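You operate a simulated robot arm through the tools that you are given. There is no shell and no other tool. Be economical: measure what you need, move in short steps, check, and stop when the job is done.

The job below is to be done with a simulated two-armed robot. You get a single attempt, and the scene is never put back.

## Task
Sand square 59 dull, then clean it with the white pad.
Fine: that square alone, cleaner from its pot; the lid waits on the black mat and goes on again; block and pad go back. Set down upright: white pad with a knob. What is to be rubbed or washed off counts as gone when no trace of it is left.

It is judged by the outcome, as a careful person would: the job done as asked, and still so three seconds after it is handed in. It fails if anything else is knocked over, pushed out of place, dropped, spilled or broken. A push-on lid holds only when it is set on centred and level and pressed home; a screw cap is set on level and turned clockwise until tight.

## Robot
Two 7-joint arms with two-finger parallel grippers on one trunk, on a base that drives. Base frame: it is fixed to the floor where the robot stands at the start and does not move with it; the origin is under the middle of the robot, x ahead of it, y to its left, z up; the surface under the hand at the start is at about z = 80. Units: cm, rad, N and s.
The left shoulder is at the start at [5, 16.8, 110.7], the right one opposite. With the tool pointing down near the work surface each hand reaches from about 20 to 66 cm from the robot's upright axis, wherever it stands, measured 20 degrees to its own side. Places, roughly: black rubber mat on the repair bench [50, -20, 80]; dirt in the left chalk square [60, 120, 90]; dirt in the middle chalk square [60, 100, 90]; dirt in the right chalk square [60, 70, 90]; left chalk square [60, 120, 90]; middle chalk square [60, 100, 90]; right chalk square [60, 70, 90]; shine in the left chalk square [60, 120, 90]; shine in the middle chalk square [60, 100, 90]; shine in the right chalk square [60, 70, 90]. Payload 1.57 kg a hand.
The TCP of each hand is the grasp point between the finger pads, 3 cm short of the fingertips. In the tool frame z runs along the fingers and y along their closing line. Largest opening 8 cm; finger width 1.7, thickness 1.2; the body of the gripper, 4 by 8.2 cm, starts 8 cm behind the TCP.
Orientation is that of the tool frame in the base frame, as a unit quaternion [w, x, y, z]. With the fingers straight down and closing along the base's y, the tool's x points along the base's -x, its y along +y and its z along -z.

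## Interface
- The arms move only by the tool play_rows. It takes "left_steps", "right_steps" or both (then of equal length, played together; a hand with none holds still); each is a list of rows, each an object of numbers (a shift or turn left out is 0, a gripper value left out holds the last): "dx", "dy", "dz": the shift along the tool's x, y, z in units of 20 mm (1.0 is 20 mm); "rx", "ry", "rz": the turn, a rotation vector about the tool's x, y, z in units of 5 degrees (1.0 is 5 degrees); "jaw": the gripper command, from -1 (fully open) to 1 (shut), values between in proportion. In form: [{"dx": .., "dy": .., "dz": .., "rx": .., "ry": .., "rz": .., "jaw": ..}, ...]. A call has 1 to 20 rows; each row shifts and turns the commanded pose from where the row before left it, along the tool's axes as they then stand. A call with a number of a shift or a turn outside -1 to 1 is refused whole. Rows are played at 5 a second. More than 5 cm and 0.15 rad between two rows, or a gripper value outside its range, and nothing of the call is played. Where a pose cannot be reached the arm comes as near as it can. A force on the tool above 40 N (or 10 N above the force at the start of the call, whichever is more), or a blocked arm, ends the call early, and 0.2 s more pass. Each finger travels about 4.5 cm/s and halts on what it meets, pressing with about 35 N; the grip force reading is that of the motor and also rises with nothing between the fingers. The clock runs only during rows and for 0.2 s after the last one: add rows that do not move to give the fingers time. The reply holds the time, the measured pose of the TCP, the force on the tool along the base axes, the opening and the grip force, in the units named above and with some noise, with the torque about the TCP (base axes, N m) and any sound that the robot's microphone picked up.
- Cameras (640 x 400 px; columns grow to the right, rows downward): "scene" is now at [12.19, 2.56, 133.21]; the picture's right is [0.23, -0.97, 0.00], its down [-0.53, -0.12, -0.84] and it looks along [0.82, 0.19, -0.54] (base axes); focal length 214 px, centre (320, 200). "left" rides on the left gripper at [7.2, 0.7, -12.2] in its tool frame; the picture's right is [-0.09, 1.00, 0.00], its down [-0.84, -0.08, -0.54] and it looks along [-0.54, -0.05, 0.84] (tool axes); focal length 238 px, centre (320, 200). "right" rides on the right gripper at [7.2, -0.7, -12.2] in its tool frame; the picture's right is [0.09, 1.00, 0.00], its down [-0.84, 0.08, -0.54] and it looks along [-0.54, 0.05, 0.84] (tool axes); focal length 238 px, centre (320, 200). There is no depth. A picture from a camera that has moved, and an enlarged one, comes with that camera's place and axes in the base frame and with its lens. The place of the scene camera against the robot may be out by one fixed shift of up to 2.5 cm in any direction.
- grab_frame(camera): a new picture of that camera. The clock stands still meanwhile.
- slide_trunk(by): slides the trunk up (or, below 0, down) by that many cm; the arms and the scene camera ride with it, the base frame stays. It gives what a move gives, with no picture.
- base_move(legs): drives the robot by 1 to 6 legs, each [ahead, left, turn to the left] in cm, cm and rad, along the robot's own axes; the way and the turn of a leg run together, so that a leg with both is an arc; at most 150 cm and 3.142 rad a leg. The arms and the cameras ride along, it lands a little off, and it stops where it bumps. It gives what a move gives.
- pan_tilt(pan, tilt): turns the head with the scene camera to pan (to the left, within 1.396 rad either way) and tilt (down, from -0.506 to 1.204), counted from straight ahead of the robot. It gives what a move gives.
- enlarge(camera, box): a new picture of the part [left, top, right, bottom] of that camera's present view, enlarged. The clock stands still meanwhile.
- close_job(): hands the job in; it is judged then, once.

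Go step by step. Nothing tells you exact positions but the pictures and the camera data: compare them with the known pose of the tool, close in by small moves and look again before you grip or let go. The budget is 120 turns and 100 pictures, counting those below and the enlarged ones. Unless the task says otherwise, let go and move clear before handing in, and close with one line.

The tools are called as name(argument=value, ...) on one line, values as JSON. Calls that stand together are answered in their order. play_rows: Moves the arms, as the interface text tells. Its arguments: {"type":"object","properties":{"left_steps":{"type":"array"},"right_steps":{"type":"array"}},"required":[]} The other tools are called the same way: slide_trunk (by) slides the trunk up or down; base_move (legs) drives the base; pan_tilt (pan, tilt) turns the head that bears the scene camera; grab_frame (camera) takes a picture; enlarge (camera, box) takes an enlarged picture of a part of a camera's view; close_job () hands the job in.

At the start:

```text
time: 0.0
left_ee_pos: [25.57, 36.96, 113.03]
left_tcp_rot: [0.0, 0.0, 1.0, 0.0]
left_force: [-0.1, 0.5, -0.2]
left_moment: [0.03, -0.05, 0.0]
left_finger_gap: 7.98
left_grip_force: 0.2
right_ee_pos: [41.02, 0.79, 113.29]
right_tcp_rot: [0.001, 0.0, 1.0, 0.0]
right_force: [0.3, 0.2, 0.3]
right_moment: [0.05, -0.01, 0.0]
right_finger_gap: 8.03
right_grip_force: 0.1
trunk travel left (down, up): [-27.5, 16.8]
robot x, y, heading: [0.05, 0.25, -0.0]
head pan, tilt: [0.229, 0.576]
```

scene: 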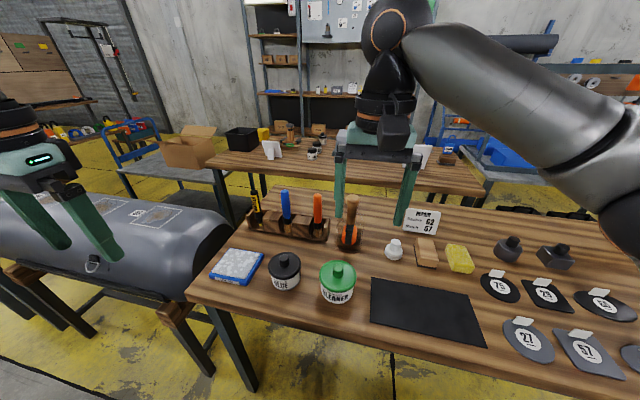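
right: 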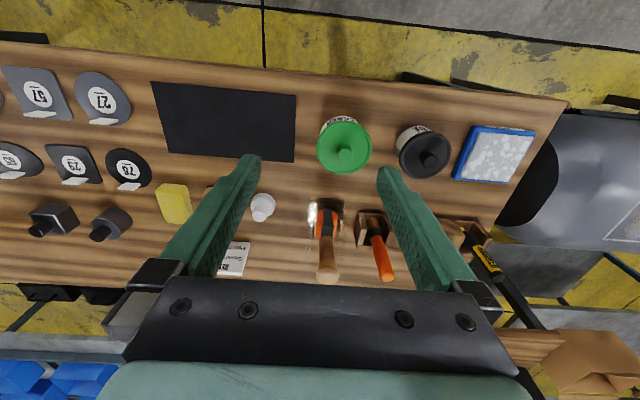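
left: 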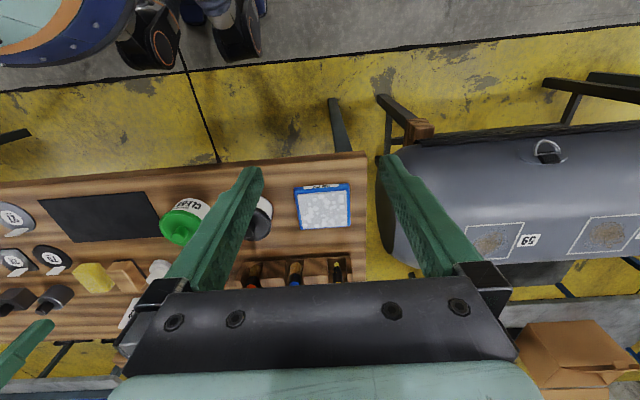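

I see a bench with a green-lidded cleaner pot, a white knobbed pad, a brown block, a yellow sponge, a mat, and a drum with chalk squares to the left. I'll take closer looks first.

enlarge(camera="scene", box=[190, 180, 510, 380])

enlarge(camera="left", box=[380, 130, 640, 290])

pan_tilt(pan=1.0, tilt=0.5)

grab_frame(camera="scene")

```text
2.00 times, centred on (350, 280) of scene
camera zoom: at [12.19, 2.56, 133.21], right [0.23, -0.97, 0.0], down [-0.53, -0.12, -0.84], along [0.82, 0.19, -0.54], focal length 429 px, centre (260, 40)
```

zoom: 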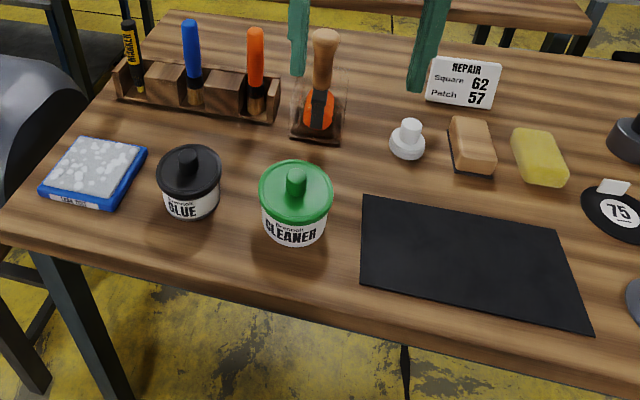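

```text
2.46 times, centred on (510, 210) of left
camera zoom: at [18.29, 37.6, 125.31], right [0.09, 1.0, 0.0], down [0.84, -0.08, 0.54], along [0.54, -0.05, -0.84], focal length 587 px, centre (-148, 175)
```

zoom: 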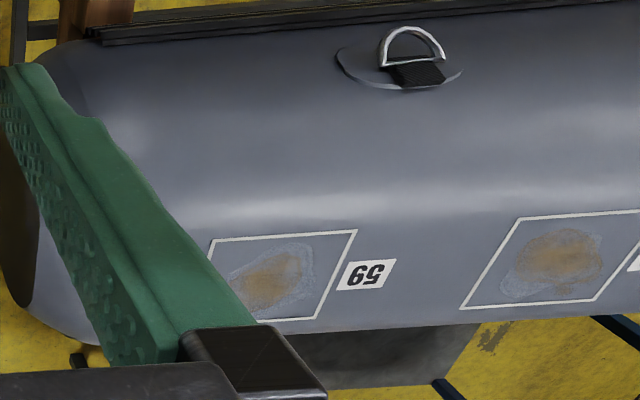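

```text
time: 1.1
left_ee_pos: [25.56, 36.99, 113.14]
left_tcp_rot: [0.0, 0.0, 1.0, 0.001]
left_force: [1.1, -1.3, 0.3]
left_moment: [0.01, 0.01, 0.02]
left_finger_gap: 8.0
left_grip_force: 0.0
right_ee_pos: [41.07, 0.77, 113.24]
right_tcp_rot: [0.0, 0.0, 1.0, 0.001]
right_force: [0.4, -0.1, 0.2]
right_moment: [0.0, 0.01, 0.01]
right_finger_gap: 7.98
right_grip_force: 0.0
trunk travel left (down, up): [-27.5, 16.8]
robot x, y, heading: [-0.0, 0.12, 0.001]
head pan, tilt: [1.0, 0.499]
```

```text
94 pictures are left
camera scene: at [8.43, 8.19, 133.9], right [0.84, -0.54, 0.0], down [-0.26, -0.4, -0.88], along [0.47, 0.74, -0.48], focal length 214 px, centre (320, 200)
```

scene: 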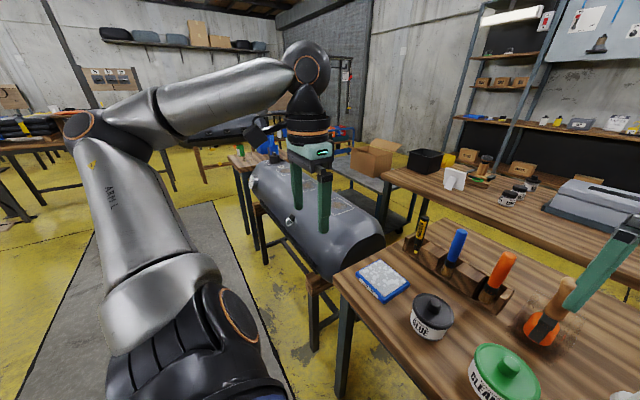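

The white knobbed pad is at about [64.5, -9.5] and the sanding block at about [68, -20], a bit far out. I'll drive ahead a little and look at the bench again.

base_move(legs=[[8, 0, 0]])

pan_tilt(pan=-0.15, tilt=0.75)

grab_frame(camera="scene")

grab_frame(camera="right")

```text
time: 2.2
left_ee_pos: [33.61, 37.09, 113.01]
left_tcp_rot: [0.0, 0.0, 1.0, 0.0]
left_force: [-0.2, 0.5, -0.5]
left_moment: [0.05, 0.01, -0.03]
left_finger_gap: 7.99
left_grip_force: 0.1
right_ee_pos: [49.09, 0.73, 113.38]
right_tcp_rot: [0.0, 0.0, 1.0, 0.0]
right_force: [0.3, 0.4, -0.4]
right_moment: [0.0, 0.04, -0.01]
right_finger_gap: 8.02
right_grip_force: 0.0
trunk travel left (down, up): [-27.5, 16.8]
robot x, y, heading: [7.86, 0.13, -0.0]
head pan, tilt: [1.0, 0.499]
```

```text
time: 3.5
left_ee_pos: [33.6, 37.0, 113.03]
left_tcp_rot: [0.0, -0.001, 1.0, 0.0]
left_force: [-0.6, 0.5, -0.5]
left_moment: [-0.02, 0.01, 0.02]
left_finger_gap: 8.03
left_grip_force: 0.0
right_ee_pos: [48.94, 0.77, 113.36]
right_tcp_rot: [0.0, -0.001, 1.0, 0.0]
right_force: [-0.5, 0.0, 0.6]
right_moment: [-0.03, 0.01, -0.01]
right_finger_gap: 8.0
right_grip_force: 0.0
trunk travel left (down, up): [-27.5, 16.8]
robot x, y, heading: [7.81, 0.1, -0.002]
head pan, tilt: [-0.15, 0.75]
```

```text
93 pictures are left
camera scene: at [19.6, -0.7, 131.7], right [-0.15, -0.99, 0.0], down [-0.67, 0.1, -0.73], along [0.72, -0.11, -0.68], focal length 214 px, centre (320, 200)
```

scene: 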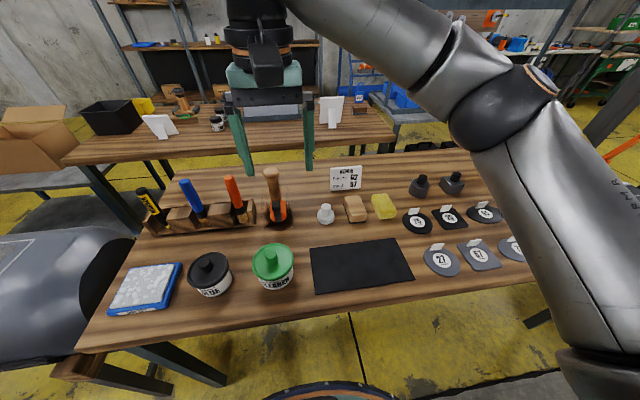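

```text
92 pictures are left
camera right: at [41.7, 0.15, 125.51], right [-0.09, 1.0, 0.0], down [0.84, 0.08, 0.54], along [0.54, 0.05, -0.84], focal length 238 px, centre (320, 200)
```

right: 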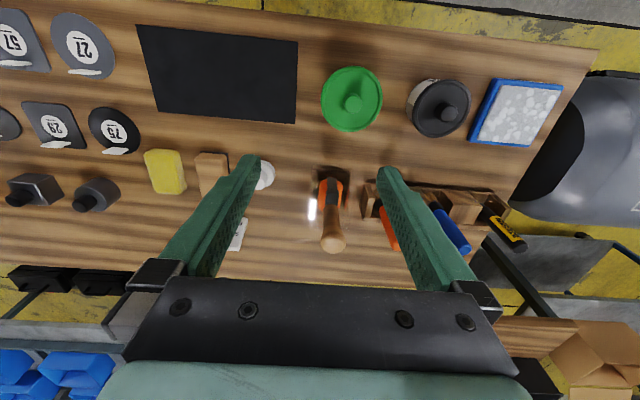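

The block is near [65.3, -20]. I move the right hand over to it, higher up, and look.

play_rows(right_steps=[{"dx": -0.8, "dy": -1, "dz": 0.3, "jaw": -1}, {"dx": -0.8, "dy": -1, "dz": 0.3}, {"dx": -0.8, "dy": -1, "dz": 0.3}, {"dx": -0.8, "dy": -1, "dz": 0.3}, {"dx": -0.8, "dy": -1, "dz": 0.5}, {"dx": -0.8, "dy": -1, "dz": 0.5}, {"dx": -0.8, "dy": -1, "dz": 0.5}, {"dx": -0.8, "dy": -1, "dz": 0.5}, {"dx": -0.8, "dy": -1, "dz": 0.5}, {"dx": -0.8, "dy": -1, "dz": 0.5}, {"dy": -0.4, "dz": 0.5}, {}])

grab_frame(camera="right")

```text
time: 6.1
left_ee_pos: [33.51, 37.03, 112.99]
left_tcp_rot: [0.0, -0.001, 1.0, -0.001]
left_force: [-0.1, -0.1, 0.3]
left_moment: [-0.02, 0.01, -0.01]
left_finger_gap: 8.01
left_grip_force: 0.0
right_ee_pos: [65.1, -20.07, 103.79]
right_tcp_rot: [-0.001, 0.0, 1.0, -0.001]
right_force: [-0.6, 0.0, 0.6]
right_moment: [0.02, 0.03, -0.02]
right_finger_gap: 8.0
right_grip_force: 0.1
trunk travel left (down, up): [-27.5, 16.8]
robot x, y, heading: [7.91, -0.21, 0.004]
head pan, tilt: [-0.15, 0.75]
```

```text
91 pictures are left
camera right: at [57.78, -20.75, 116.01], right [-0.09, 1.0, 0.0], down [0.84, 0.08, 0.54], along [0.54, 0.05, -0.84], focal length 238 px, centre (320, 200)
```

right: 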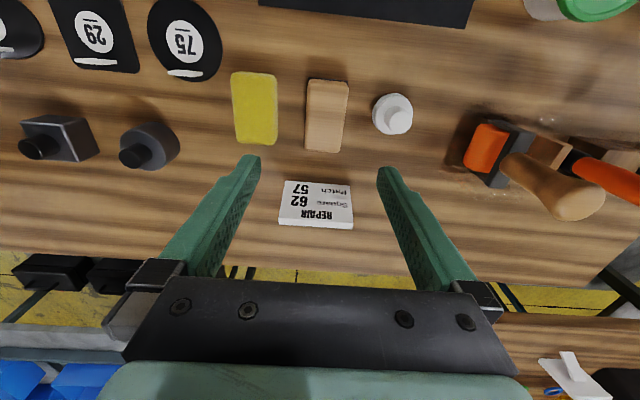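

The block lies along x, centred about [65.3, -19.4]. I narrow the jaws a bit and descend above it.

play_rows(right_steps=[{"dy": 0.33, "dz": 1, "jaw": -0.65}, {"dz": 1}, {"dz": 1}, {"dz": 1}, {"dz": 1}, {"dz": 0.9}, {}])

grab_frame(camera="right")

enlarge(camera="scene", box=[280, 130, 440, 230])

```text
time: 7.7
left_ee_pos: [33.45, 37.05, 113.14]
left_tcp_rot: [0.0, -0.001, 1.0, 0.001]
left_force: [-0.3, -0.7, -0.9]
left_moment: [0.03, 0.02, -0.05]
left_finger_gap: 8.01
left_grip_force: 0.0
right_ee_pos: [65.0, -19.38, 91.93]
right_tcp_rot: [0.0, 0.0, 1.0, 0.0]
right_force: [0.7, -0.5, 0.8]
right_moment: [-0.02, -0.01, -0.03]
right_finger_gap: 6.61
right_grip_force: 0.0
trunk travel left (down, up): [-27.5, 16.8]
robot x, y, heading: [7.85, -0.09, 0.001]
head pan, tilt: [-0.15, 0.75]
```

```text
90 pictures are left
camera right: at [57.75, -19.92, 104.17], right [-0.09, 1.0, 0.0], down [0.84, 0.08, 0.54], along [0.54, 0.05, -0.84], focal length 238 px, centre (320, 200)
```

right: 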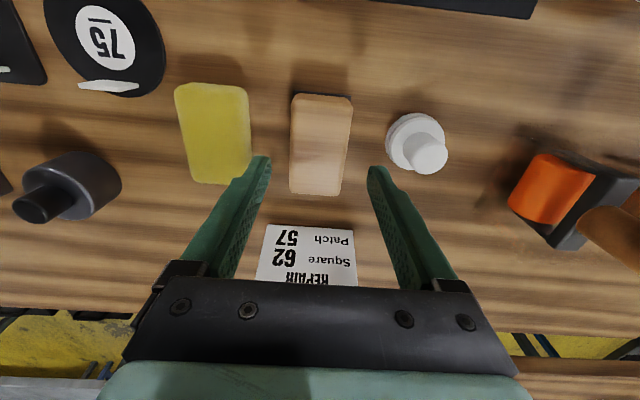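

```text
4.00 times, centred on (360, 180) of scene
camera zoom: at [19.6, -0.7, 131.7], right [-0.15, -0.99, 0.0], down [-0.67, 0.1, -0.73], along [0.72, -0.11, -0.68], focal length 858 px, centre (160, 280)
```

zoom: 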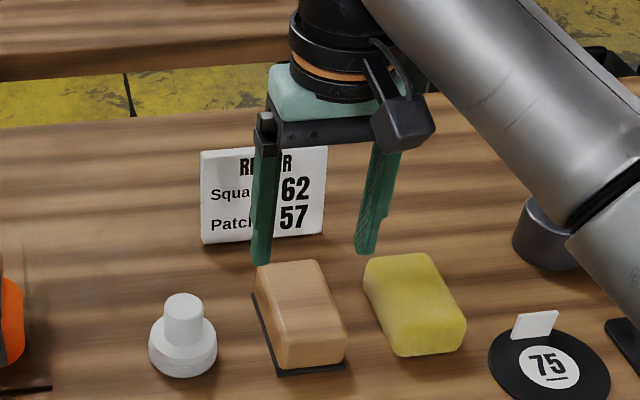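

Alignment is good. I descend to about z = 85.2 and grip the block.

play_rows(right_steps=[{"dz": 1}, {"dz": 1}, {"dz": 1}, {"dz": 0.35}, {}, {"jaw": 0}, {"jaw": 1}, {}, {}, {}])

grab_frame(camera="right")

```text
time: 9.9
left_ee_pos: [33.46, 36.94, 113.03]
left_tcp_rot: [-0.001, 0.0, 1.0, 0.001]
left_force: [0.5, 0.0, 0.4]
left_moment: [-0.03, 0.03, 0.03]
left_finger_gap: 7.99
left_grip_force: 0.0
right_ee_pos: [65.03, -19.35, 85.47]
right_tcp_rot: [0.0, 0.0, 1.0, 0.0]
right_force: [-0.2, 0.2, 0.4]
right_moment: [-0.01, 0.0, 0.01]
right_finger_gap: 5.12
right_grip_force: 34.6
trunk travel left (down, up): [-27.5, 16.8]
robot x, y, heading: [7.77, -0.18, -0.002]
head pan, tilt: [-0.15, 0.75]
```

```text
88 pictures are left
camera right: at [57.82, -20.0, 97.54], right [-0.09, 1.0, 0.0], down [0.84, 0.08, 0.54], along [0.54, 0.05, -0.84], focal length 238 px, centre (320, 200)
```

right: 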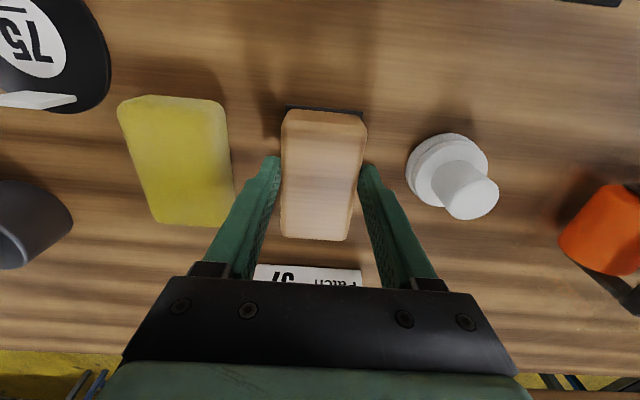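

Block held. I lift it well up, then back off and drive left to the drum.

play_rows(right_steps=[{"dz": -0.5}, {"dz": -1}, {"dz": -1}, {"dz": -1}, {"dz": -1}, {"dz": -1}, {"dz": -1}, {"dz": -1}, {"dz": -1}, {"dz": -1}, {"dz": -1}, {"dz": -1}, {"dz": -1}, {"dz": -0.5, "dx": 0.5}, {"dx": 1}, {}])

base_move(legs=[[-10, 0, 0], [0, 85, 0]])

grab_frame(camera="scene")

grab_frame(camera="right")

```text
time: 13.3
left_ee_pos: [33.57, 37.13, 113.07]
left_tcp_rot: [0.0, 0.001, 1.0, 0.001]
left_force: [0.4, 0.0, -0.2]
left_moment: [0.04, 0.0, 0.01]
left_finger_gap: 7.98
left_grip_force: 0.2
right_ee_pos: [61.91, -19.3, 111.4]
right_tcp_rot: [0.0, 0.0, 1.0, 0.0]
right_force: [-0.5, 0.6, 0.1]
right_moment: [0.0, 0.05, 0.02]
right_finger_gap: 5.13
right_grip_force: 35.7
trunk travel left (down, up): [-27.5, 16.8]
robot x, y, heading: [8.03, -0.53, 0.001]
head pan, tilt: [-0.15, 0.75]
```

```text
time: 21.7
left_ee_pos: [23.95, 119.55, 113.09]
left_tcp_rot: [0.0, 0.002, 1.0, -0.001]
left_force: [-0.4, -0.1, -0.1]
left_moment: [0.0, 0.01, 0.01]
left_finger_gap: 8.02
left_grip_force: 0.0
right_ee_pos: [52.24, 63.14, 111.51]
right_tcp_rot: [0.0, 0.003, 1.0, 0.0]
right_force: [0.4, 0.0, -1.1]
right_moment: [-0.02, -0.01, -0.04]
right_finger_gap: 5.14
right_grip_force: 35.3
trunk travel left (down, up): [-27.5, 16.8]
robot x, y, heading: [-2.22, 82.96, -0.012]
head pan, tilt: [-0.15, 0.75]
```

```text
87 pictures are left
camera scene: at [9.89, 82.0, 131.7], right [-0.15, -0.99, 0.0], down [-0.67, 0.11, -0.73], along [0.72, -0.11, -0.68], focal length 214 px, centre (320, 200)
```

scene: 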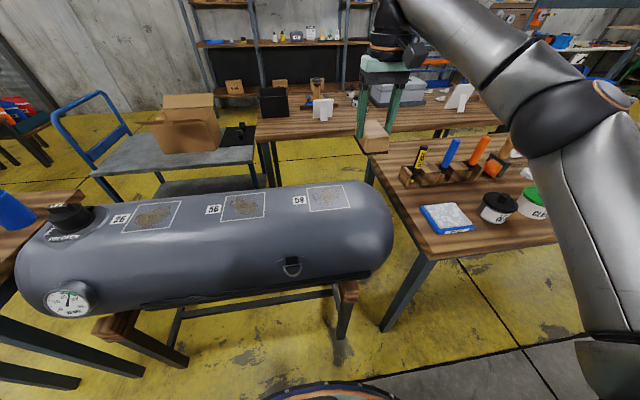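

```text
86 pictures are left
camera right: at [44.89, 62.55, 123.67], right [-0.09, 1.0, 0.0], down [0.84, 0.07, 0.54], along [0.54, 0.05, -0.84], focal length 238 px, centre (320, 200)
```

right: 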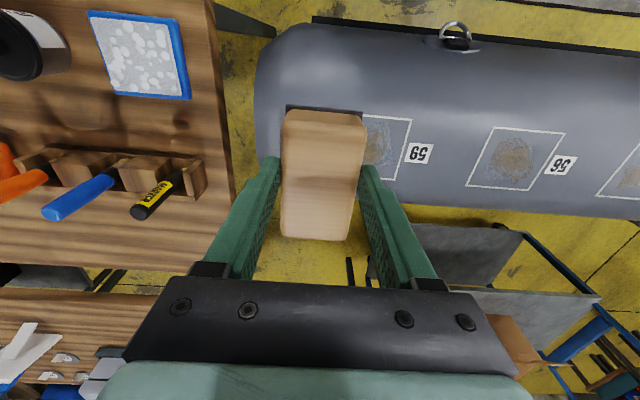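

enlarge(camera="scene", box=[100, 165, 400, 315])

enlarge(camera="right", box=[340, 90, 460, 190])

grab_frame(camera="left")

```text
2.13 times, centred on (250, 240) of scene
camera zoom: at [9.89, 82.0, 131.7], right [-0.15, -0.99, 0.0], down [-0.67, 0.11, -0.73], along [0.72, -0.11, -0.68], focal length 458 px, centre (469, 115)
```

zoom: 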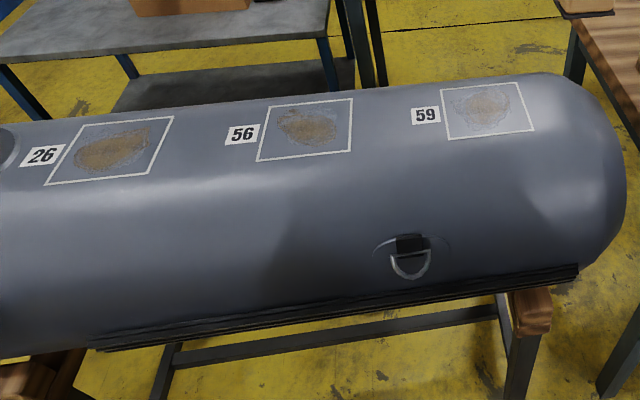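

```text
4.00 times, centred on (400, 140) of right
camera zoom: at [44.89, 62.55, 123.67], right [-0.09, 1.0, 0.0], down [0.84, 0.07, 0.54], along [0.54, 0.05, -0.84], focal length 953 px, centre (0, 440)
```

zoom: 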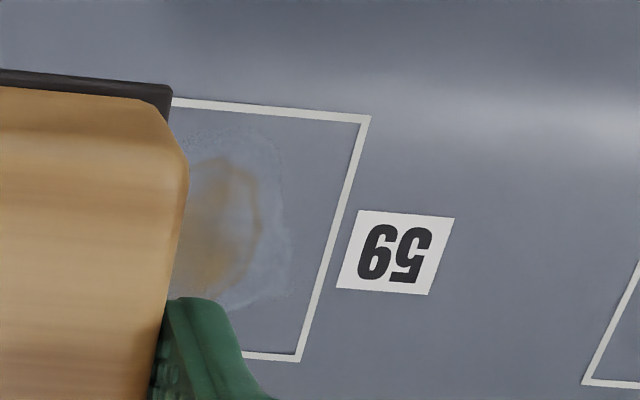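

```text
83 pictures are left
camera left: at [16.66, 120.26, 125.3], right [0.1, 1.0, 0.0], down [0.84, -0.08, 0.54], along [0.54, -0.05, -0.84], focal length 238 px, centre (320, 200)
```

left: 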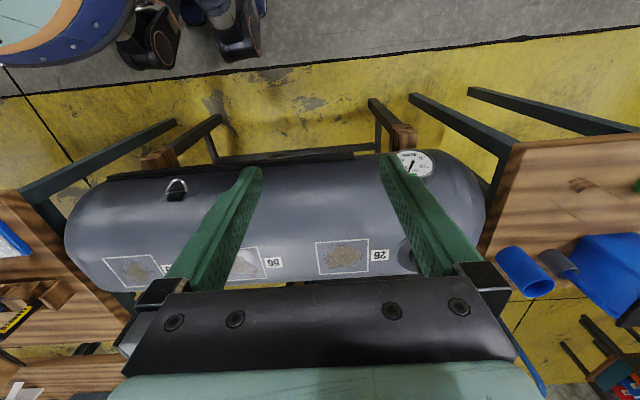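

Square 59 is the rightmost one, triangulated at about x 52.7–63.1, y 67–77, top z ≈ 88. I'll reposition the base slightly and turn the gripper so the block's long side lies along the drum axis.

base_move(legs=[[3, 8, 0.012]])

play_rows(right_steps=[{"rz": 1}, {"rz": 1}, {"rz": 1}, {"rz": 1}, {"rz": 1}, {"rz": 1}, {"rz": 1}, {"rz": 1}, {"rz": 1}, {"rz": 1}, {"rz": 1}, {"rz": 1}, {"rz": 1}, {"rz": 1}, {"rz": 1}, {"rz": 1}, {"rz": 1}, {"rz": 1}, {}])

grab_frame(camera="right")

grab_frame(camera="scene")

```text
time: 23.1
left_ee_pos: [26.35, 127.93, 113.1]
left_tcp_rot: [0.0, -0.007, 1.0, 0.0]
left_force: [-0.4, 0.7, -0.4]
left_moment: [-0.04, 0.01, 0.0]
left_finger_gap: 7.98
left_grip_force: 0.0
right_ee_pos: [55.46, 71.81, 111.37]
right_tcp_rot: [0.0, -0.006, 1.0, 0.0]
right_force: [0.0, 0.7, -1.2]
right_moment: [0.01, 0.05, 0.0]
right_finger_gap: 5.15
right_grip_force: 34.6
trunk travel left (down, up): [-27.5, 16.8]
robot x, y, heading: [1.21, 89.85, 0.009]
head pan, tilt: [-0.15, 0.75]
```

```text
time: 27.1
left_ee_pos: [26.34, 127.86, 113.06]
left_tcp_rot: [0.0, -0.006, 1.0, 0.0]
left_force: [0.7, -0.5, 1.0]
left_moment: [-0.01, -0.06, -0.01]
left_finger_gap: 8.02
left_grip_force: 0.0
right_ee_pos: [55.48, 71.78, 111.38]
right_tcp_rot: [-0.001, 0.704, 0.711, -0.001]
right_force: [0.1, -0.3, -0.9]
right_moment: [0.01, 0.0, 0.02]
right_finger_gap: 5.14
right_grip_force: 35.2
trunk travel left (down, up): [-27.5, 16.8]
robot x, y, heading: [1.06, 90.44, 0.013]
head pan, tilt: [-0.15, 0.75]
```

```text
82 pictures are left
camera right: at [54.67, 79.01, 123.65], right [0.99, 0.1, 0.0], down [0.09, -0.84, 0.54], along [0.06, -0.54, -0.84], focal length 238 px, centre (320, 200)
```

right: 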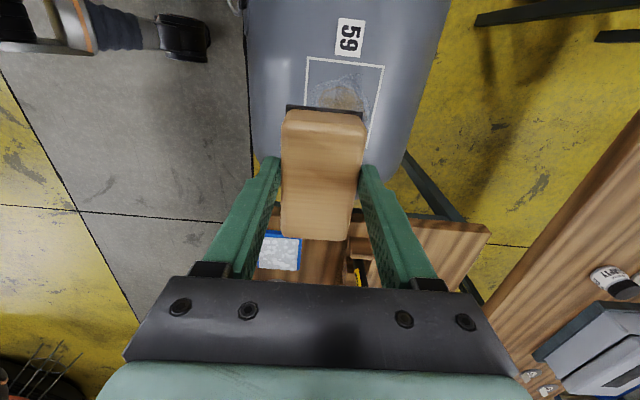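

```text
81 pictures are left
camera scene: at [12.94, 89.92, 131.7], right [-0.14, -0.99, 0.0], down [-0.68, 0.09, -0.73], along [0.72, -0.1, -0.68], focal length 214 px, centre (320, 200)
```

scene: 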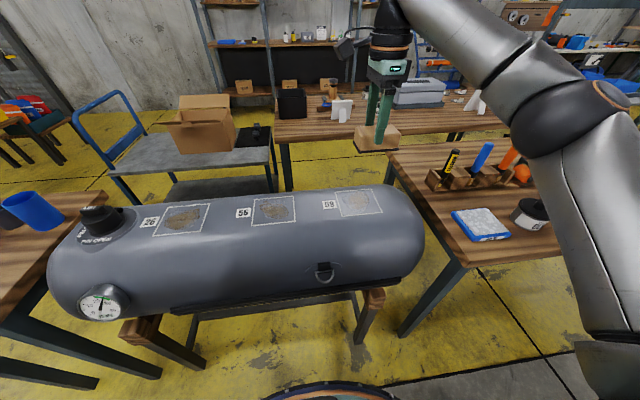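

The drum top is near x = 58.3, z ≈ 88, R ≈ 16. I go over the square's centre and lower the block to just above the surface.

play_rows(right_steps=[{"dy": 0.7, "dx": 0.05, "dz": 1}, {"dy": 0.7, "dx": 0.05, "dz": 1}, {"dz": 1}, {"dz": 1}, {"dz": 1}, {"dz": 1}, {"dz": 1}, {"dz": 0.5}, {}])

enlarge(camera="scene", box=[300, 120, 460, 220])

grab_frame(camera="right")

```text
time: 29.1
left_ee_pos: [26.28, 127.83, 113.12]
left_tcp_rot: [0.0, -0.006, 1.0, 0.001]
left_force: [0.2, 0.2, 1.4]
left_moment: [0.02, 0.0, 0.01]
left_finger_gap: 8.02
left_grip_force: 0.0
right_ee_pos: [58.37, 71.95, 96.58]
right_tcp_rot: [0.0, 0.703, 0.711, 0.0]
right_force: [0.3, 0.5, -1.0]
right_moment: [-0.03, -0.01, 0.0]
right_finger_gap: 5.11
right_grip_force: 35.0
trunk travel left (down, up): [-27.5, 16.8]
robot x, y, heading: [1.15, 90.53, 0.013]
head pan, tilt: [-0.15, 0.75]
```

```text
4.00 times, centred on (380, 170) of scene
camera zoom: at [12.94, 89.92, 131.7], right [-0.14, -0.99, 0.0], down [-0.68, 0.09, -0.73], along [0.72, -0.1, -0.68], focal length 858 px, centre (80, 320)
```

zoom: 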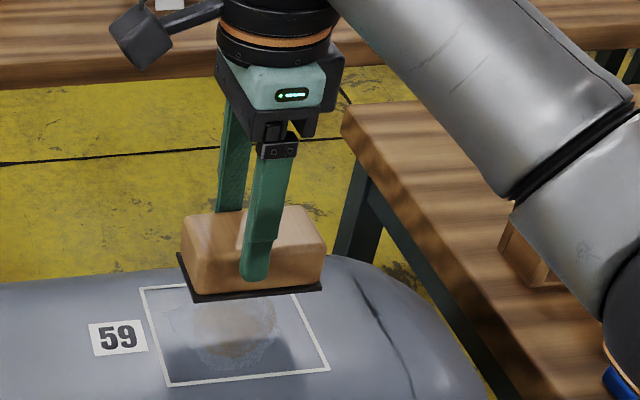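

```text
79 pictures are left
camera right: at [57.54, 79.23, 108.77], right [0.99, 0.1, 0.0], down [0.09, -0.84, 0.54], along [0.06, -0.54, -0.84], focal length 238 px, centre (320, 200)
```

right: 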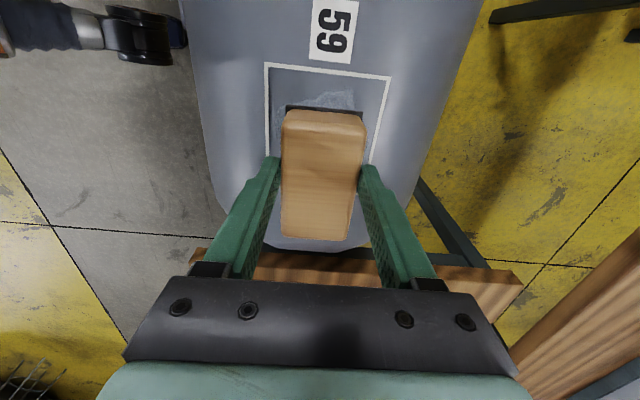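

The block hovers over the square, centred. I lower gently until contact.

play_rows(right_steps=[{"dz": 0.5}, {"dz": 0.5}, {"dz": 0.25}, {"dz": 0.1}, {"dz": 0.1}, {}])

```text
time: 30.5
left_ee_pos: [26.4, 127.73, 113.17]
left_tcp_rot: [0.001, -0.006, 1.0, 0.0]
left_force: [0.5, -0.4, -0.5]
left_moment: [-0.01, 0.01, 0.02]
left_finger_gap: 8.01
left_grip_force: 0.1
right_ee_pos: [58.31, 71.9, 93.64]
right_tcp_rot: [-0.001, 0.703, 0.711, -0.001]
right_force: [-0.6, -0.1, -0.4]
right_moment: [-0.01, -0.01, 0.0]
right_finger_gap: 5.13
right_grip_force: 35.1
trunk travel left (down, up): [-27.5, 16.8]
robot x, y, heading: [1.4, 90.1, 0.009]
head pan, tilt: [-0.15, 0.75]
```

play_rows(right_steps=[{"dz": 0.1}, {"dz": 0.1}, {"dz": 0.1}, {"dz": 0.1}, {}])

```text
time: 31.7
left_ee_pos: [26.38, 127.76, 112.96]
left_tcp_rot: [0.0, -0.007, 1.0, 0.0]
left_force: [-0.1, -0.2, 0.3]
left_moment: [0.01, 0.0, 0.02]
left_finger_gap: 8.01
left_grip_force: 0.1
right_ee_pos: [58.34, 72.11, 92.7]
right_tcp_rot: [0.0, 0.703, 0.711, 0.0]
right_force: [-0.1, 0.4, -1.7]
right_moment: [-0.01, 0.01, 0.02]
right_finger_gap: 5.1
right_grip_force: 35.0
trunk travel left (down, up): [-27.5, 16.8]
robot x, y, heading: [1.0, 90.08, 0.006]
head pan, tilt: [-0.15, 0.75]
```

play_rows(right_steps=[{"dz": 0.1}, {"dz": 0.1}, {"dz": 0.1}, {"dz": 0.1}, {"dz": 0.1}, {}])

enlarge(camera="scene", box=[300, 140, 460, 240])

```text
time: 33.1
left_ee_pos: [26.37, 127.76, 113.05]
left_tcp_rot: [0.0, -0.006, 1.0, 0.001]
left_force: [1.1, 0.3, -0.5]
left_moment: [-0.01, 0.0, -0.01]
left_finger_gap: 7.98
left_grip_force: 0.1
right_ee_pos: [58.4, 71.91, 91.77]
right_tcp_rot: [0.0, 0.703, 0.711, 0.001]
right_force: [0.3, -0.3, -0.4]
right_moment: [-0.03, 0.01, 0.0]
right_finger_gap: 5.13
right_grip_force: 34.9
trunk travel left (down, up): [-27.5, 16.8]
robot x, y, heading: [1.26, 90.41, 0.011]
head pan, tilt: [-0.15, 0.75]
```

```text
4.00 times, centred on (380, 190) of scene
camera zoom: at [12.94, 89.92, 131.7], right [-0.14, -0.99, 0.0], down [-0.68, 0.09, -0.73], along [0.72, -0.1, -0.68], focal length 858 px, centre (80, 240)
```

zoom: 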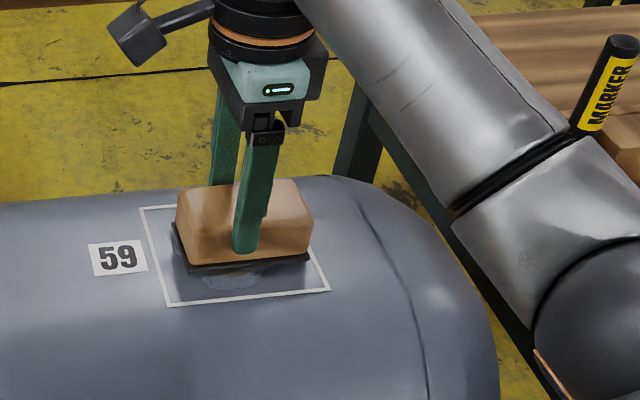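

play_rows(right_steps=[{"dz": 0.1}, {"dz": 0.1}, {"dz": 0.1}, {"dz": 0.1}, {"dz": 0.1}, {}])

```text
time: 34.5
left_ee_pos: [26.2, 127.84, 113.2]
left_tcp_rot: [0.002, -0.007, 1.0, 0.0]
left_force: [-0.1, 0.6, -0.2]
left_moment: [0.03, -0.01, -0.02]
left_finger_gap: 8.02
left_grip_force: 0.0
right_ee_pos: [58.28, 72.01, 91.14]
right_tcp_rot: [0.002, 0.703, 0.711, 0.002]
right_force: [0.1, -2.5, 22.6]
right_moment: [-0.32, 0.29, 0.07]
right_finger_gap: 5.12
right_grip_force: 35.3
trunk travel left (down, up): [-27.5, 16.8]
robot x, y, heading: [1.19, 90.29, 0.013]
head pan, tilt: [-0.15, 0.75]
```

Contact at 22 N. Now I rub with short axial strokes, rolling over the curve toward +x.

play_rows(right_steps=[{"dx": 0.4}, {"dx": -0.8}, {"dx": 0.8}, {"dx": -0.4}, {"dy": 0.49, "rx": 0.5}, {"dx": 0.4}, {"dx": -0.8}, {"dx": 0.4}, {"dy": 0.49, "rx": 0.5}, {"dx": 0.4}, {"dx": -0.8}, {"dx": 0.4}, {"dy": 0.49, "rx": 0.5}, {"dx": 0.4}, {"dx": -0.8}, {"dx": 0.4}, {"dy": -0.49, "rx": -0.5}, {"dy": -0.49, "rx": -0.5}, {"dy": -0.49, "rx": -0.5}])

```text
time: 38.5
left_ee_pos: [26.4, 127.81, 113.04]
left_tcp_rot: [0.001, -0.006, 1.0, 0.001]
left_force: [-0.4, -0.1, 0.3]
left_moment: [0.04, 0.01, 0.02]
left_finger_gap: 7.98
left_grip_force: 0.1
right_ee_pos: [59.65, 71.54, 91.63]
right_tcp_rot: [0.001, 0.703, 0.711, 0.0]
right_force: [-0.1, 0.4, -0.3]
right_moment: [0.0, -0.02, 0.02]
right_finger_gap: 5.12
right_grip_force: 34.7
right hand out of reach, approached as far as the arm can: row 17
trunk travel left (down, up): [-27.5, 16.8]
robot x, y, heading: [1.56, 90.24, 0.012]
head pan, tilt: [-0.15, 0.75]
```

The block lifted off because of arm reach. I raise it slightly, drive 5 cm closer and look at the result so far.

play_rows(right_steps=[{"dz": -1}, {"dz": -1}, {"dz": -1}, {"dz": -1}, {"dx": 0.2}])

base_move(legs=[[6, 0, 0]])

enlarge(camera="scene", box=[270, 150, 430, 250])

grab_frame(camera="right")

```text
time: 39.7
left_ee_pos: [26.42, 127.83, 113.09]
left_tcp_rot: [0.0, -0.006, 1.0, 0.0]
left_force: [0.1, -0.1, 0.4]
left_moment: [0.0, 0.0, 0.0]
left_finger_gap: 8.01
left_grip_force: 0.1
right_ee_pos: [59.76, 71.92, 99.57]
right_tcp_rot: [-0.001, 0.704, 0.71, 0.0]
right_force: [-0.4, -0.2, -1.4]
right_moment: [0.01, 0.0, -0.01]
right_finger_gap: 5.12
right_grip_force: 34.7
trunk travel left (down, up): [-27.5, 16.8]
robot x, y, heading: [1.21, 89.89, 0.011]
head pan, tilt: [-0.15, 0.75]
```

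```text
time: 40.6
left_ee_pos: [32.26, 127.83, 112.99]
left_tcp_rot: [0.0, -0.005, 1.0, 0.0]
left_force: [0.1, 0.1, -0.1]
left_moment: [0.02, 0.01, 0.03]
left_finger_gap: 8.0
left_grip_force: 0.0
right_ee_pos: [65.69, 72.01, 99.45]
right_tcp_rot: [0.0, 0.704, 0.711, 0.0]
right_force: [1.0, -0.5, -0.5]
right_moment: [0.02, 0.04, 0.01]
right_finger_gap: 5.11
right_grip_force: 35.1
trunk travel left (down, up): [-27.5, 16.8]
robot x, y, heading: [6.97, 90.84, 0.009]
head pan, tilt: [-0.15, 0.75]
```

```text
4.00 times, centred on (350, 200) of scene
camera zoom: at [18.83, 89.98, 131.69], right [-0.14, -0.99, 0.0], down [-0.68, 0.09, -0.73], along [0.72, -0.1, -0.68], focal length 858 px, centre (200, 200)
```

zoom: 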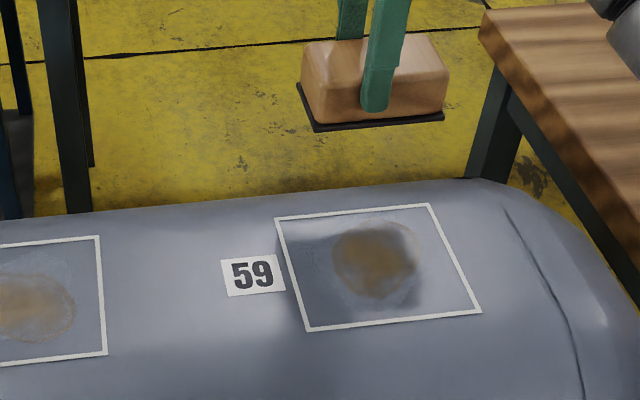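

```text
76 pictures are left
camera right: at [64.84, 79.19, 111.7], right [0.99, 0.1, 0.0], down [0.09, -0.84, 0.54], along [0.06, -0.54, -0.84], focal length 238 px, centre (320, 200)
```

right: 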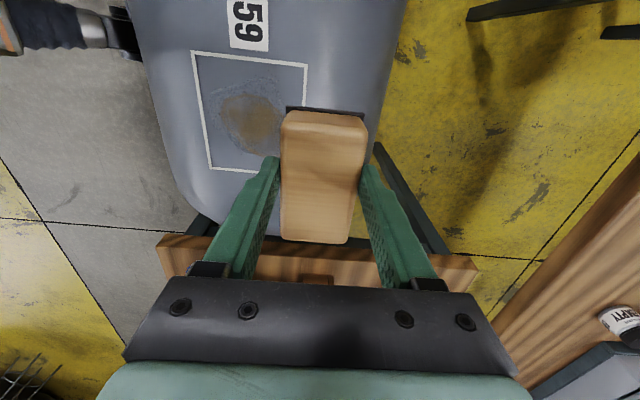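

enlarge(camera="right", box=[180, 40, 320, 180])

play_rows(right_steps=[{"dy": 0.5, "dz": -0.5}])

```text
2.86 times, centred on (250, 110) of right
camera zoom: at [64.84, 79.19, 111.7], right [0.99, 0.1, 0.0], down [0.09, -0.84, 0.54], along [0.06, -0.54, -0.84], focal length 681 px, centre (520, 457)
```

zoom: 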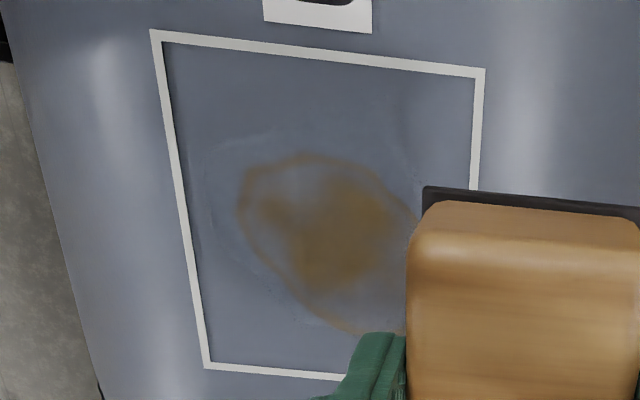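

```text
time: 41.0
left_ee_pos: [32.24, 127.74, 113.06]
left_tcp_rot: [-0.001, -0.004, 1.0, 0.0]
left_force: [-0.3, 0.6, -0.6]
left_moment: [0.0, 0.01, -0.01]
left_finger_gap: 8.02
left_grip_force: 0.1
right_ee_pos: [66.53, 71.9, 100.57]
right_tcp_rot: [-0.001, 0.704, 0.71, -0.001]
right_force: [0.6, 0.0, -1.2]
right_moment: [0.01, 0.02, -0.04]
right_finger_gap: 5.12
right_grip_force: 35.0
trunk travel left (down, up): [-27.5, 16.8]
robot x, y, heading: [6.91, 90.85, 0.016]
head pan, tilt: [-0.15, 0.75]
```

Most of the sheen is gone; a faint ring remains on the near side. I return to contact and rub toward −x, then +x again, now well in reach.

play_rows(right_steps=[{"dy": -1}, {"dy": -1}, {"dy": -1}, {"dy": -1.0, "dx": -0.1}, {"dz": 1}, {"dz": 1}, {"dz": 1}, {"dz": 1}, {"dz": 0.35}, {"dz": 0.3}, {}])

```text
time: 43.4
left_ee_pos: [32.22, 127.91, 113.1]
left_tcp_rot: [0.0, -0.005, 1.0, 0.0]
left_force: [0.1, 0.1, -1.4]
left_moment: [0.01, -0.04, 0.01]
left_finger_gap: 7.98
left_grip_force: 0.0
right_ee_pos: [58.55, 71.64, 91.15]
right_tcp_rot: [0.0, 0.702, 0.712, -0.001]
right_force: [0.2, -0.3, -1.2]
right_moment: [0.03, -0.02, 0.02]
right_finger_gap: 5.12
right_grip_force: 34.4
trunk travel left (down, up): [-27.5, 16.8]
robot x, y, heading: [7.12, 90.46, 0.011]
head pan, tilt: [-0.15, 0.75]
```

play_rows(right_steps=[{"dz": 0.2}, {"dx": 0.4}, {"dx": -0.8}, {"dx": 0.4}, {"dy": -0.49, "rx": -0.5, "dz": 0.02}, {"dx": 0.4}, {"dx": -0.8}, {"dx": 0.4}, {"dy": -0.49, "rx": -0.5, "dz": 0.02}, {"dx": 0.4}, {"dx": -0.8}, {"dx": 0.4}, {"dy": -0.49, "rx": -0.5, "dz": 0.02}, {"dx": 0.4}, {"dx": -0.8}, {"dx": 0.8}, {"dx": -0.4}])

```text
time: 47.0
left_ee_pos: [32.02, 128.01, 113.08]
left_tcp_rot: [0.0, -0.005, 1.0, 0.0]
left_force: [-0.1, -0.1, 0.3]
left_moment: [-0.04, -0.03, -0.03]
left_finger_gap: 8.01
left_grip_force: 0.1
right_ee_pos: [55.61, 72.04, 90.7]
right_tcp_rot: [0.047, 0.7, 0.711, 0.048]
right_force: [-0.5, 7.4, 21.1]
right_moment: [-0.4, 0.5, -0.19]
right_finger_gap: 5.12
right_grip_force: 35.0
trunk travel left (down, up): [-27.5, 16.8]
robot x, y, heading: [7.02, 90.29, 0.016]
head pan, tilt: [-0.15, 0.75]
```

Good 21 N contact. Now back to the middle and across to the +x side.

play_rows(right_steps=[{"dy": 0.49, "rx": 0.5}, {"dx": 0.4}, {"dx": -0.8}, {"dx": 0.4, "dy": 0.49, "rx": 0.5}, {"dx": 0.4}, {"dx": -0.8}, {"dx": 0.4, "dy": 0.49, "rx": 0.5}, {"dx": 0.4}, {"dx": -0.8}, {"dx": 0.4, "dy": 0.49, "rx": 0.5}, {"dx": 0.4}, {"dx": -0.8}, {"dx": 0.4, "dy": 0.49, "rx": 0.5}, {"dx": 0.4}, {"dx": -0.8}, {"dx": 0.4, "dy": 0.49, "rx": 0.5}, {"dx": 0.4}, {"dx": -0.8}, {"dx": 0.4}])

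```text
time: 51.0
left_ee_pos: [32.25, 127.88, 112.93]
left_tcp_rot: [0.001, -0.005, 1.0, 0.0]
left_force: [0.1, 0.3, 0.1]
left_moment: [0.01, -0.02, 0.02]
left_finger_gap: 7.98
left_grip_force: 0.0
right_ee_pos: [61.48, 71.76, 90.78]
right_tcp_rot: [-0.046, 0.701, 0.71, -0.047]
right_force: [0.0, 0.7, 1.6]
right_moment: [0.08, -0.02, -0.01]
right_finger_gap: 5.1
right_grip_force: 35.2
trunk travel left (down, up): [-27.5, 16.8]
robot x, y, heading: [6.64, 90.87, 0.012]
head pan, tilt: [-0.15, 0.75]
```

Contact faded at the +x end, so I press again there and rub, then lift and look.

play_rows(right_steps=[{"dz": 0.2}, {"dx": 0.4}, {"dx": -0.8}, {"dx": 0.8}, {"dx": -0.4}, {"dy": -0.49, "rx": -0.5}, {"dx": 0.4}, {"dx": -0.8}, {"dx": 0.4}, {"dy": -0.49, "rx": -0.5}, {"dx": 0.4}, {"dx": -0.8}, {"dx": 0.4}, {"dy": -0.49, "rx": -0.5}, {"dx": 0.4}, {"dx": -0.8}, {"dx": 0.4}])

play_rows(right_steps=[{"dz": -1}, {"dz": -1}, {"dz": -1}, {"dz": -1}, {"dz": -1}, {"dz": -1}, {"dz": -1}, {"dz": -1}, {"dx": -1}, {"dx": -1}, {"dx": -1}, {"dx": -1}, {}])

grab_frame(camera="right")

enlarge(camera="scene", box=[290, 170, 410, 250])

```text
time: 54.6
left_ee_pos: [32.22, 127.83, 113.18]
left_tcp_rot: [-0.001, -0.005, 1.0, -0.001]
left_force: [0.2, -0.1, 0.3]
left_moment: [-0.01, 0.01, 0.0]
left_finger_gap: 7.99
left_grip_force: 0.1
right_ee_pos: [58.43, 71.83, 90.57]
right_tcp_rot: [0.001, 0.703, 0.711, -0.001]
right_force: [0.0, -0.3, -0.3]
right_moment: [-0.02, 0.0, 0.0]
right_finger_gap: 5.12
right_grip_force: 35.1
trunk travel left (down, up): [-27.5, 16.8]
robot x, y, heading: [7.01, 90.74, 0.013]
head pan, tilt: [-0.15, 0.75]
```

```text
time: 57.4
left_ee_pos: [32.23, 127.99, 113.02]
left_tcp_rot: [0.001, -0.005, 1.0, 0.0]
left_force: [0.2, 0.6, -0.1]
left_moment: [-0.01, 0.04, 0.0]
left_finger_gap: 7.99
left_grip_force: 0.0
right_ee_pos: [58.51, 63.69, 106.44]
right_tcp_rot: [0.0, 0.703, 0.711, 0.0]
right_force: [0.8, -1.1, -0.3]
right_moment: [0.03, -0.01, 0.01]
right_finger_gap: 5.15
right_grip_force: 35.5
trunk travel left (down, up): [-27.5, 16.8]
robot x, y, heading: [6.85, 90.38, 0.009]
head pan, tilt: [-0.15, 0.75]
```

```text
74 pictures are left
camera right: at [57.69, 70.91, 118.68], right [0.99, 0.1, 0.0], down [0.09, -0.84, 0.54], along [0.06, -0.54, -0.84], focal length 238 px, centre (320, 200)
```

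right: 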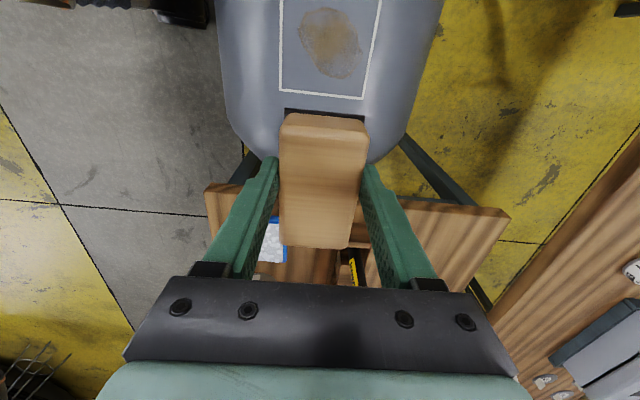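

```text
5.00 times, centred on (350, 210) of scene
camera zoom: at [18.75, 89.99, 131.7], right [-0.14, -0.99, 0.0], down [-0.68, 0.09, -0.73], along [0.72, -0.1, -0.68], focal length 1072 px, centre (170, 150)
```

zoom: 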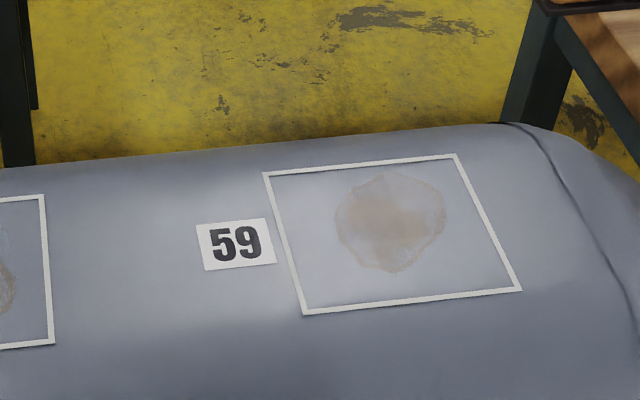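

enlarge(camera="right", box=[260, 0, 400, 110])

pan_tilt(pan=-0.3, tilt=0.9)

enlarge(camera="scene", box=[240, 80, 400, 200])

```text
3.64 times, centred on (330, 55) of right
camera zoom: at [57.69, 70.91, 118.68], right [0.99, 0.1, 0.0], down [0.09, -0.84, 0.54], along [0.06, -0.54, -0.84], focal length 867 px, centre (284, 727)
```

zoom: 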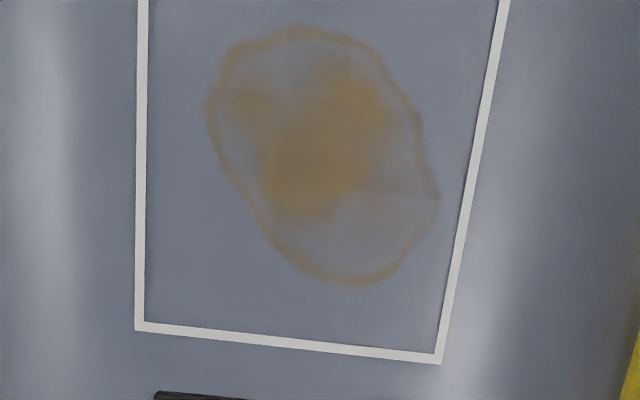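

```text
time: 58.1
left_ee_pos: [32.16, 128.03, 113.07]
left_tcp_rot: [0.001, -0.005, 1.0, 0.0]
left_force: [0.4, 0.3, 0.0]
left_moment: [0.02, 0.01, -0.04]
left_finger_gap: 7.98
left_grip_force: 0.1
right_ee_pos: [58.57, 63.67, 106.43]
right_tcp_rot: [0.0, 0.703, 0.711, 0.0]
right_force: [-0.5, 0.4, -1.4]
right_moment: [-0.03, 0.05, 0.01]
right_finger_gap: 5.13
right_grip_force: 34.9
trunk travel left (down, up): [-27.5, 16.8]
robot x, y, heading: [7.32, 90.71, 0.009]
head pan, tilt: [-0.3, 0.901]
```

```text
3.33 times, centred on (320, 140) of scene
camera zoom: at [17.78, 88.98, 130.51], right [-0.28, -0.96, 0.0], down [-0.75, 0.22, -0.62], along [0.6, -0.18, -0.78], focal length 715 px, centre (320, 400)
```

zoom: 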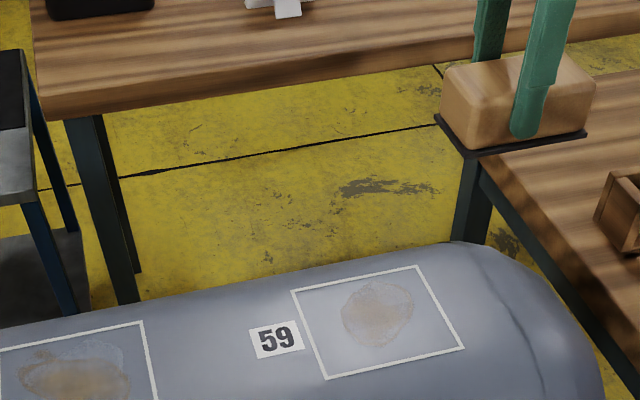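

The sheen looks gone; one more firm pass for safety under the dirt. I go back to the square's centre and touch down.

play_rows(right_steps=[{"dx": 1}, {"dx": 1}, {"dx": 1}, {"dx": 1}, {"dz": 1}, {"dz": 1}, {"dz": 1}, {"dz": 1}, {"dz": 1}, {"dz": 1}, {"dz": 1}, {"dz": 0.6}, {"dz": 0.1}, {"dz": 0.1}, {"dz": 0.1}, {"dz": 0.1}, {}])

```text
time: 61.7
left_ee_pos: [32.15, 127.74, 113.01]
left_tcp_rot: [0.0, -0.005, 1.0, 0.0]
left_force: [0.1, 0.9, 0.1]
left_moment: [0.0, 0.03, 0.04]
left_finger_gap: 8.01
left_grip_force: 0.0
right_ee_pos: [58.61, 71.77, 90.67]
right_tcp_rot: [-0.001, 0.704, 0.711, 0.0]
right_force: [-0.1, -0.2, -0.4]
right_moment: [-0.01, 0.01, -0.02]
right_finger_gap: 5.09
right_grip_force: 35.5
trunk travel left (down, up): [-27.5, 16.8]
robot x, y, heading: [7.33, 90.15, 0.006]
head pan, tilt: [-0.3, 0.901]
```

play_rows(right_steps=[{"dz": 0.1}, {"dz": 0.1}, {"dz": 0.1}, {}])

```text
time: 62.7
left_ee_pos: [31.92, 127.92, 113.14]
left_tcp_rot: [0.001, -0.005, 1.0, 0.001]
left_force: [-1.0, -0.4, 0.2]
left_moment: [0.01, 0.0, 0.03]
left_finger_gap: 8.0
left_grip_force: 0.1
right_ee_pos: [58.48, 71.65, 90.38]
right_tcp_rot: [0.003, 0.704, 0.711, 0.003]
right_force: [2.9, -3.4, 26.2]
right_moment: [-0.42, 0.29, -0.01]
right_finger_gap: 5.12
right_grip_force: 35.1
trunk travel left (down, up): [-27.5, 16.8]
robot x, y, heading: [6.89, 90.61, 0.005]
head pan, tilt: [-0.3, 0.901]
```

play_rows(right_steps=[{"dx": 0.4}, {"dx": -0.8}, {"dx": 0.4}, {"dy": 0.49, "rx": 0.5, "dz": 0.03}, {"dx": 0.4}, {"dx": -0.8}, {"dx": 0.4}, {"dy": 0.49, "rx": 0.5, "dz": 0.04}, {"dx": 0.4}, {"dx": -0.8}, {"dx": 0.4}, {"dy": 0.49, "rx": 0.5, "dz": 0.04}, {"dx": 0.4}, {"dx": -0.8}, {"dx": 0.4}])

play_rows(right_steps=[{"dy": -0.49, "rx": -0.5, "dz": 0.02}, {"dy": -0.49, "rx": -0.5, "dz": 0.02}, {"dx": 0.4}, {"dx": -0.8}, {"dx": 0.4, "dy": -0.49, "rx": -0.5, "dz": 0.02}, {"dx": 0.4}, {"dx": -0.8}, {"dx": 0.4, "dy": -0.49, "rx": -0.5, "dz": 0.02}, {"dx": 0.4}, {"dx": -0.8}, {"dx": 0.4, "dy": -0.49, "rx": -0.5, "dz": 0.02}, {"dx": 0.4}, {"dx": -0.8}, {"dx": 0.4, "dy": -0.49, "rx": -0.5, "dz": 0.02}, {"dx": 0.4}, {"dx": -0.8}, {"dx": 0.4}])

```text
time: 65.9
left_ee_pos: [32.13, 127.93, 113.09]
left_tcp_rot: [0.002, -0.006, 1.0, -0.001]
left_force: [0.9, 0.0, 0.9]
left_moment: [-0.02, -0.01, -0.02]
left_finger_gap: 8.02
left_grip_force: 0.1
right_ee_pos: [61.55, 71.59, 89.81]
right_tcp_rot: [-0.042, 0.703, 0.709, -0.044]
right_force: [2.2, -3.5, 25.0]
right_moment: [0.52, -0.67, -0.08]
right_finger_gap: 5.14
right_grip_force: 35.2
trunk travel left (down, up): [-27.5, 16.8]
robot x, y, heading: [7.08, 90.53, 0.013]
head pan, tilt: [-0.3, 0.901]
```

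```text
time: 69.5
left_ee_pos: [31.99, 127.91, 113.21]
left_tcp_rot: [0.002, -0.005, 1.0, 0.0]
left_force: [0.2, -0.8, 0.3]
left_moment: [0.01, -0.02, -0.03]
left_finger_gap: 7.98
left_grip_force: 0.0
right_ee_pos: [55.51, 71.55, 89.76]
right_tcp_rot: [0.048, 0.702, 0.709, 0.046]
right_force: [-3.2, -3.3, 27.7]
right_moment: [0.79, 0.79, 0.24]
right_finger_gap: 5.12
right_grip_force: 34.9
trunk travel left (down, up): [-27.5, 16.8]
robot x, y, heading: [6.76, 90.4, 0.01]
head pan, tilt: [-0.3, 0.901]
```

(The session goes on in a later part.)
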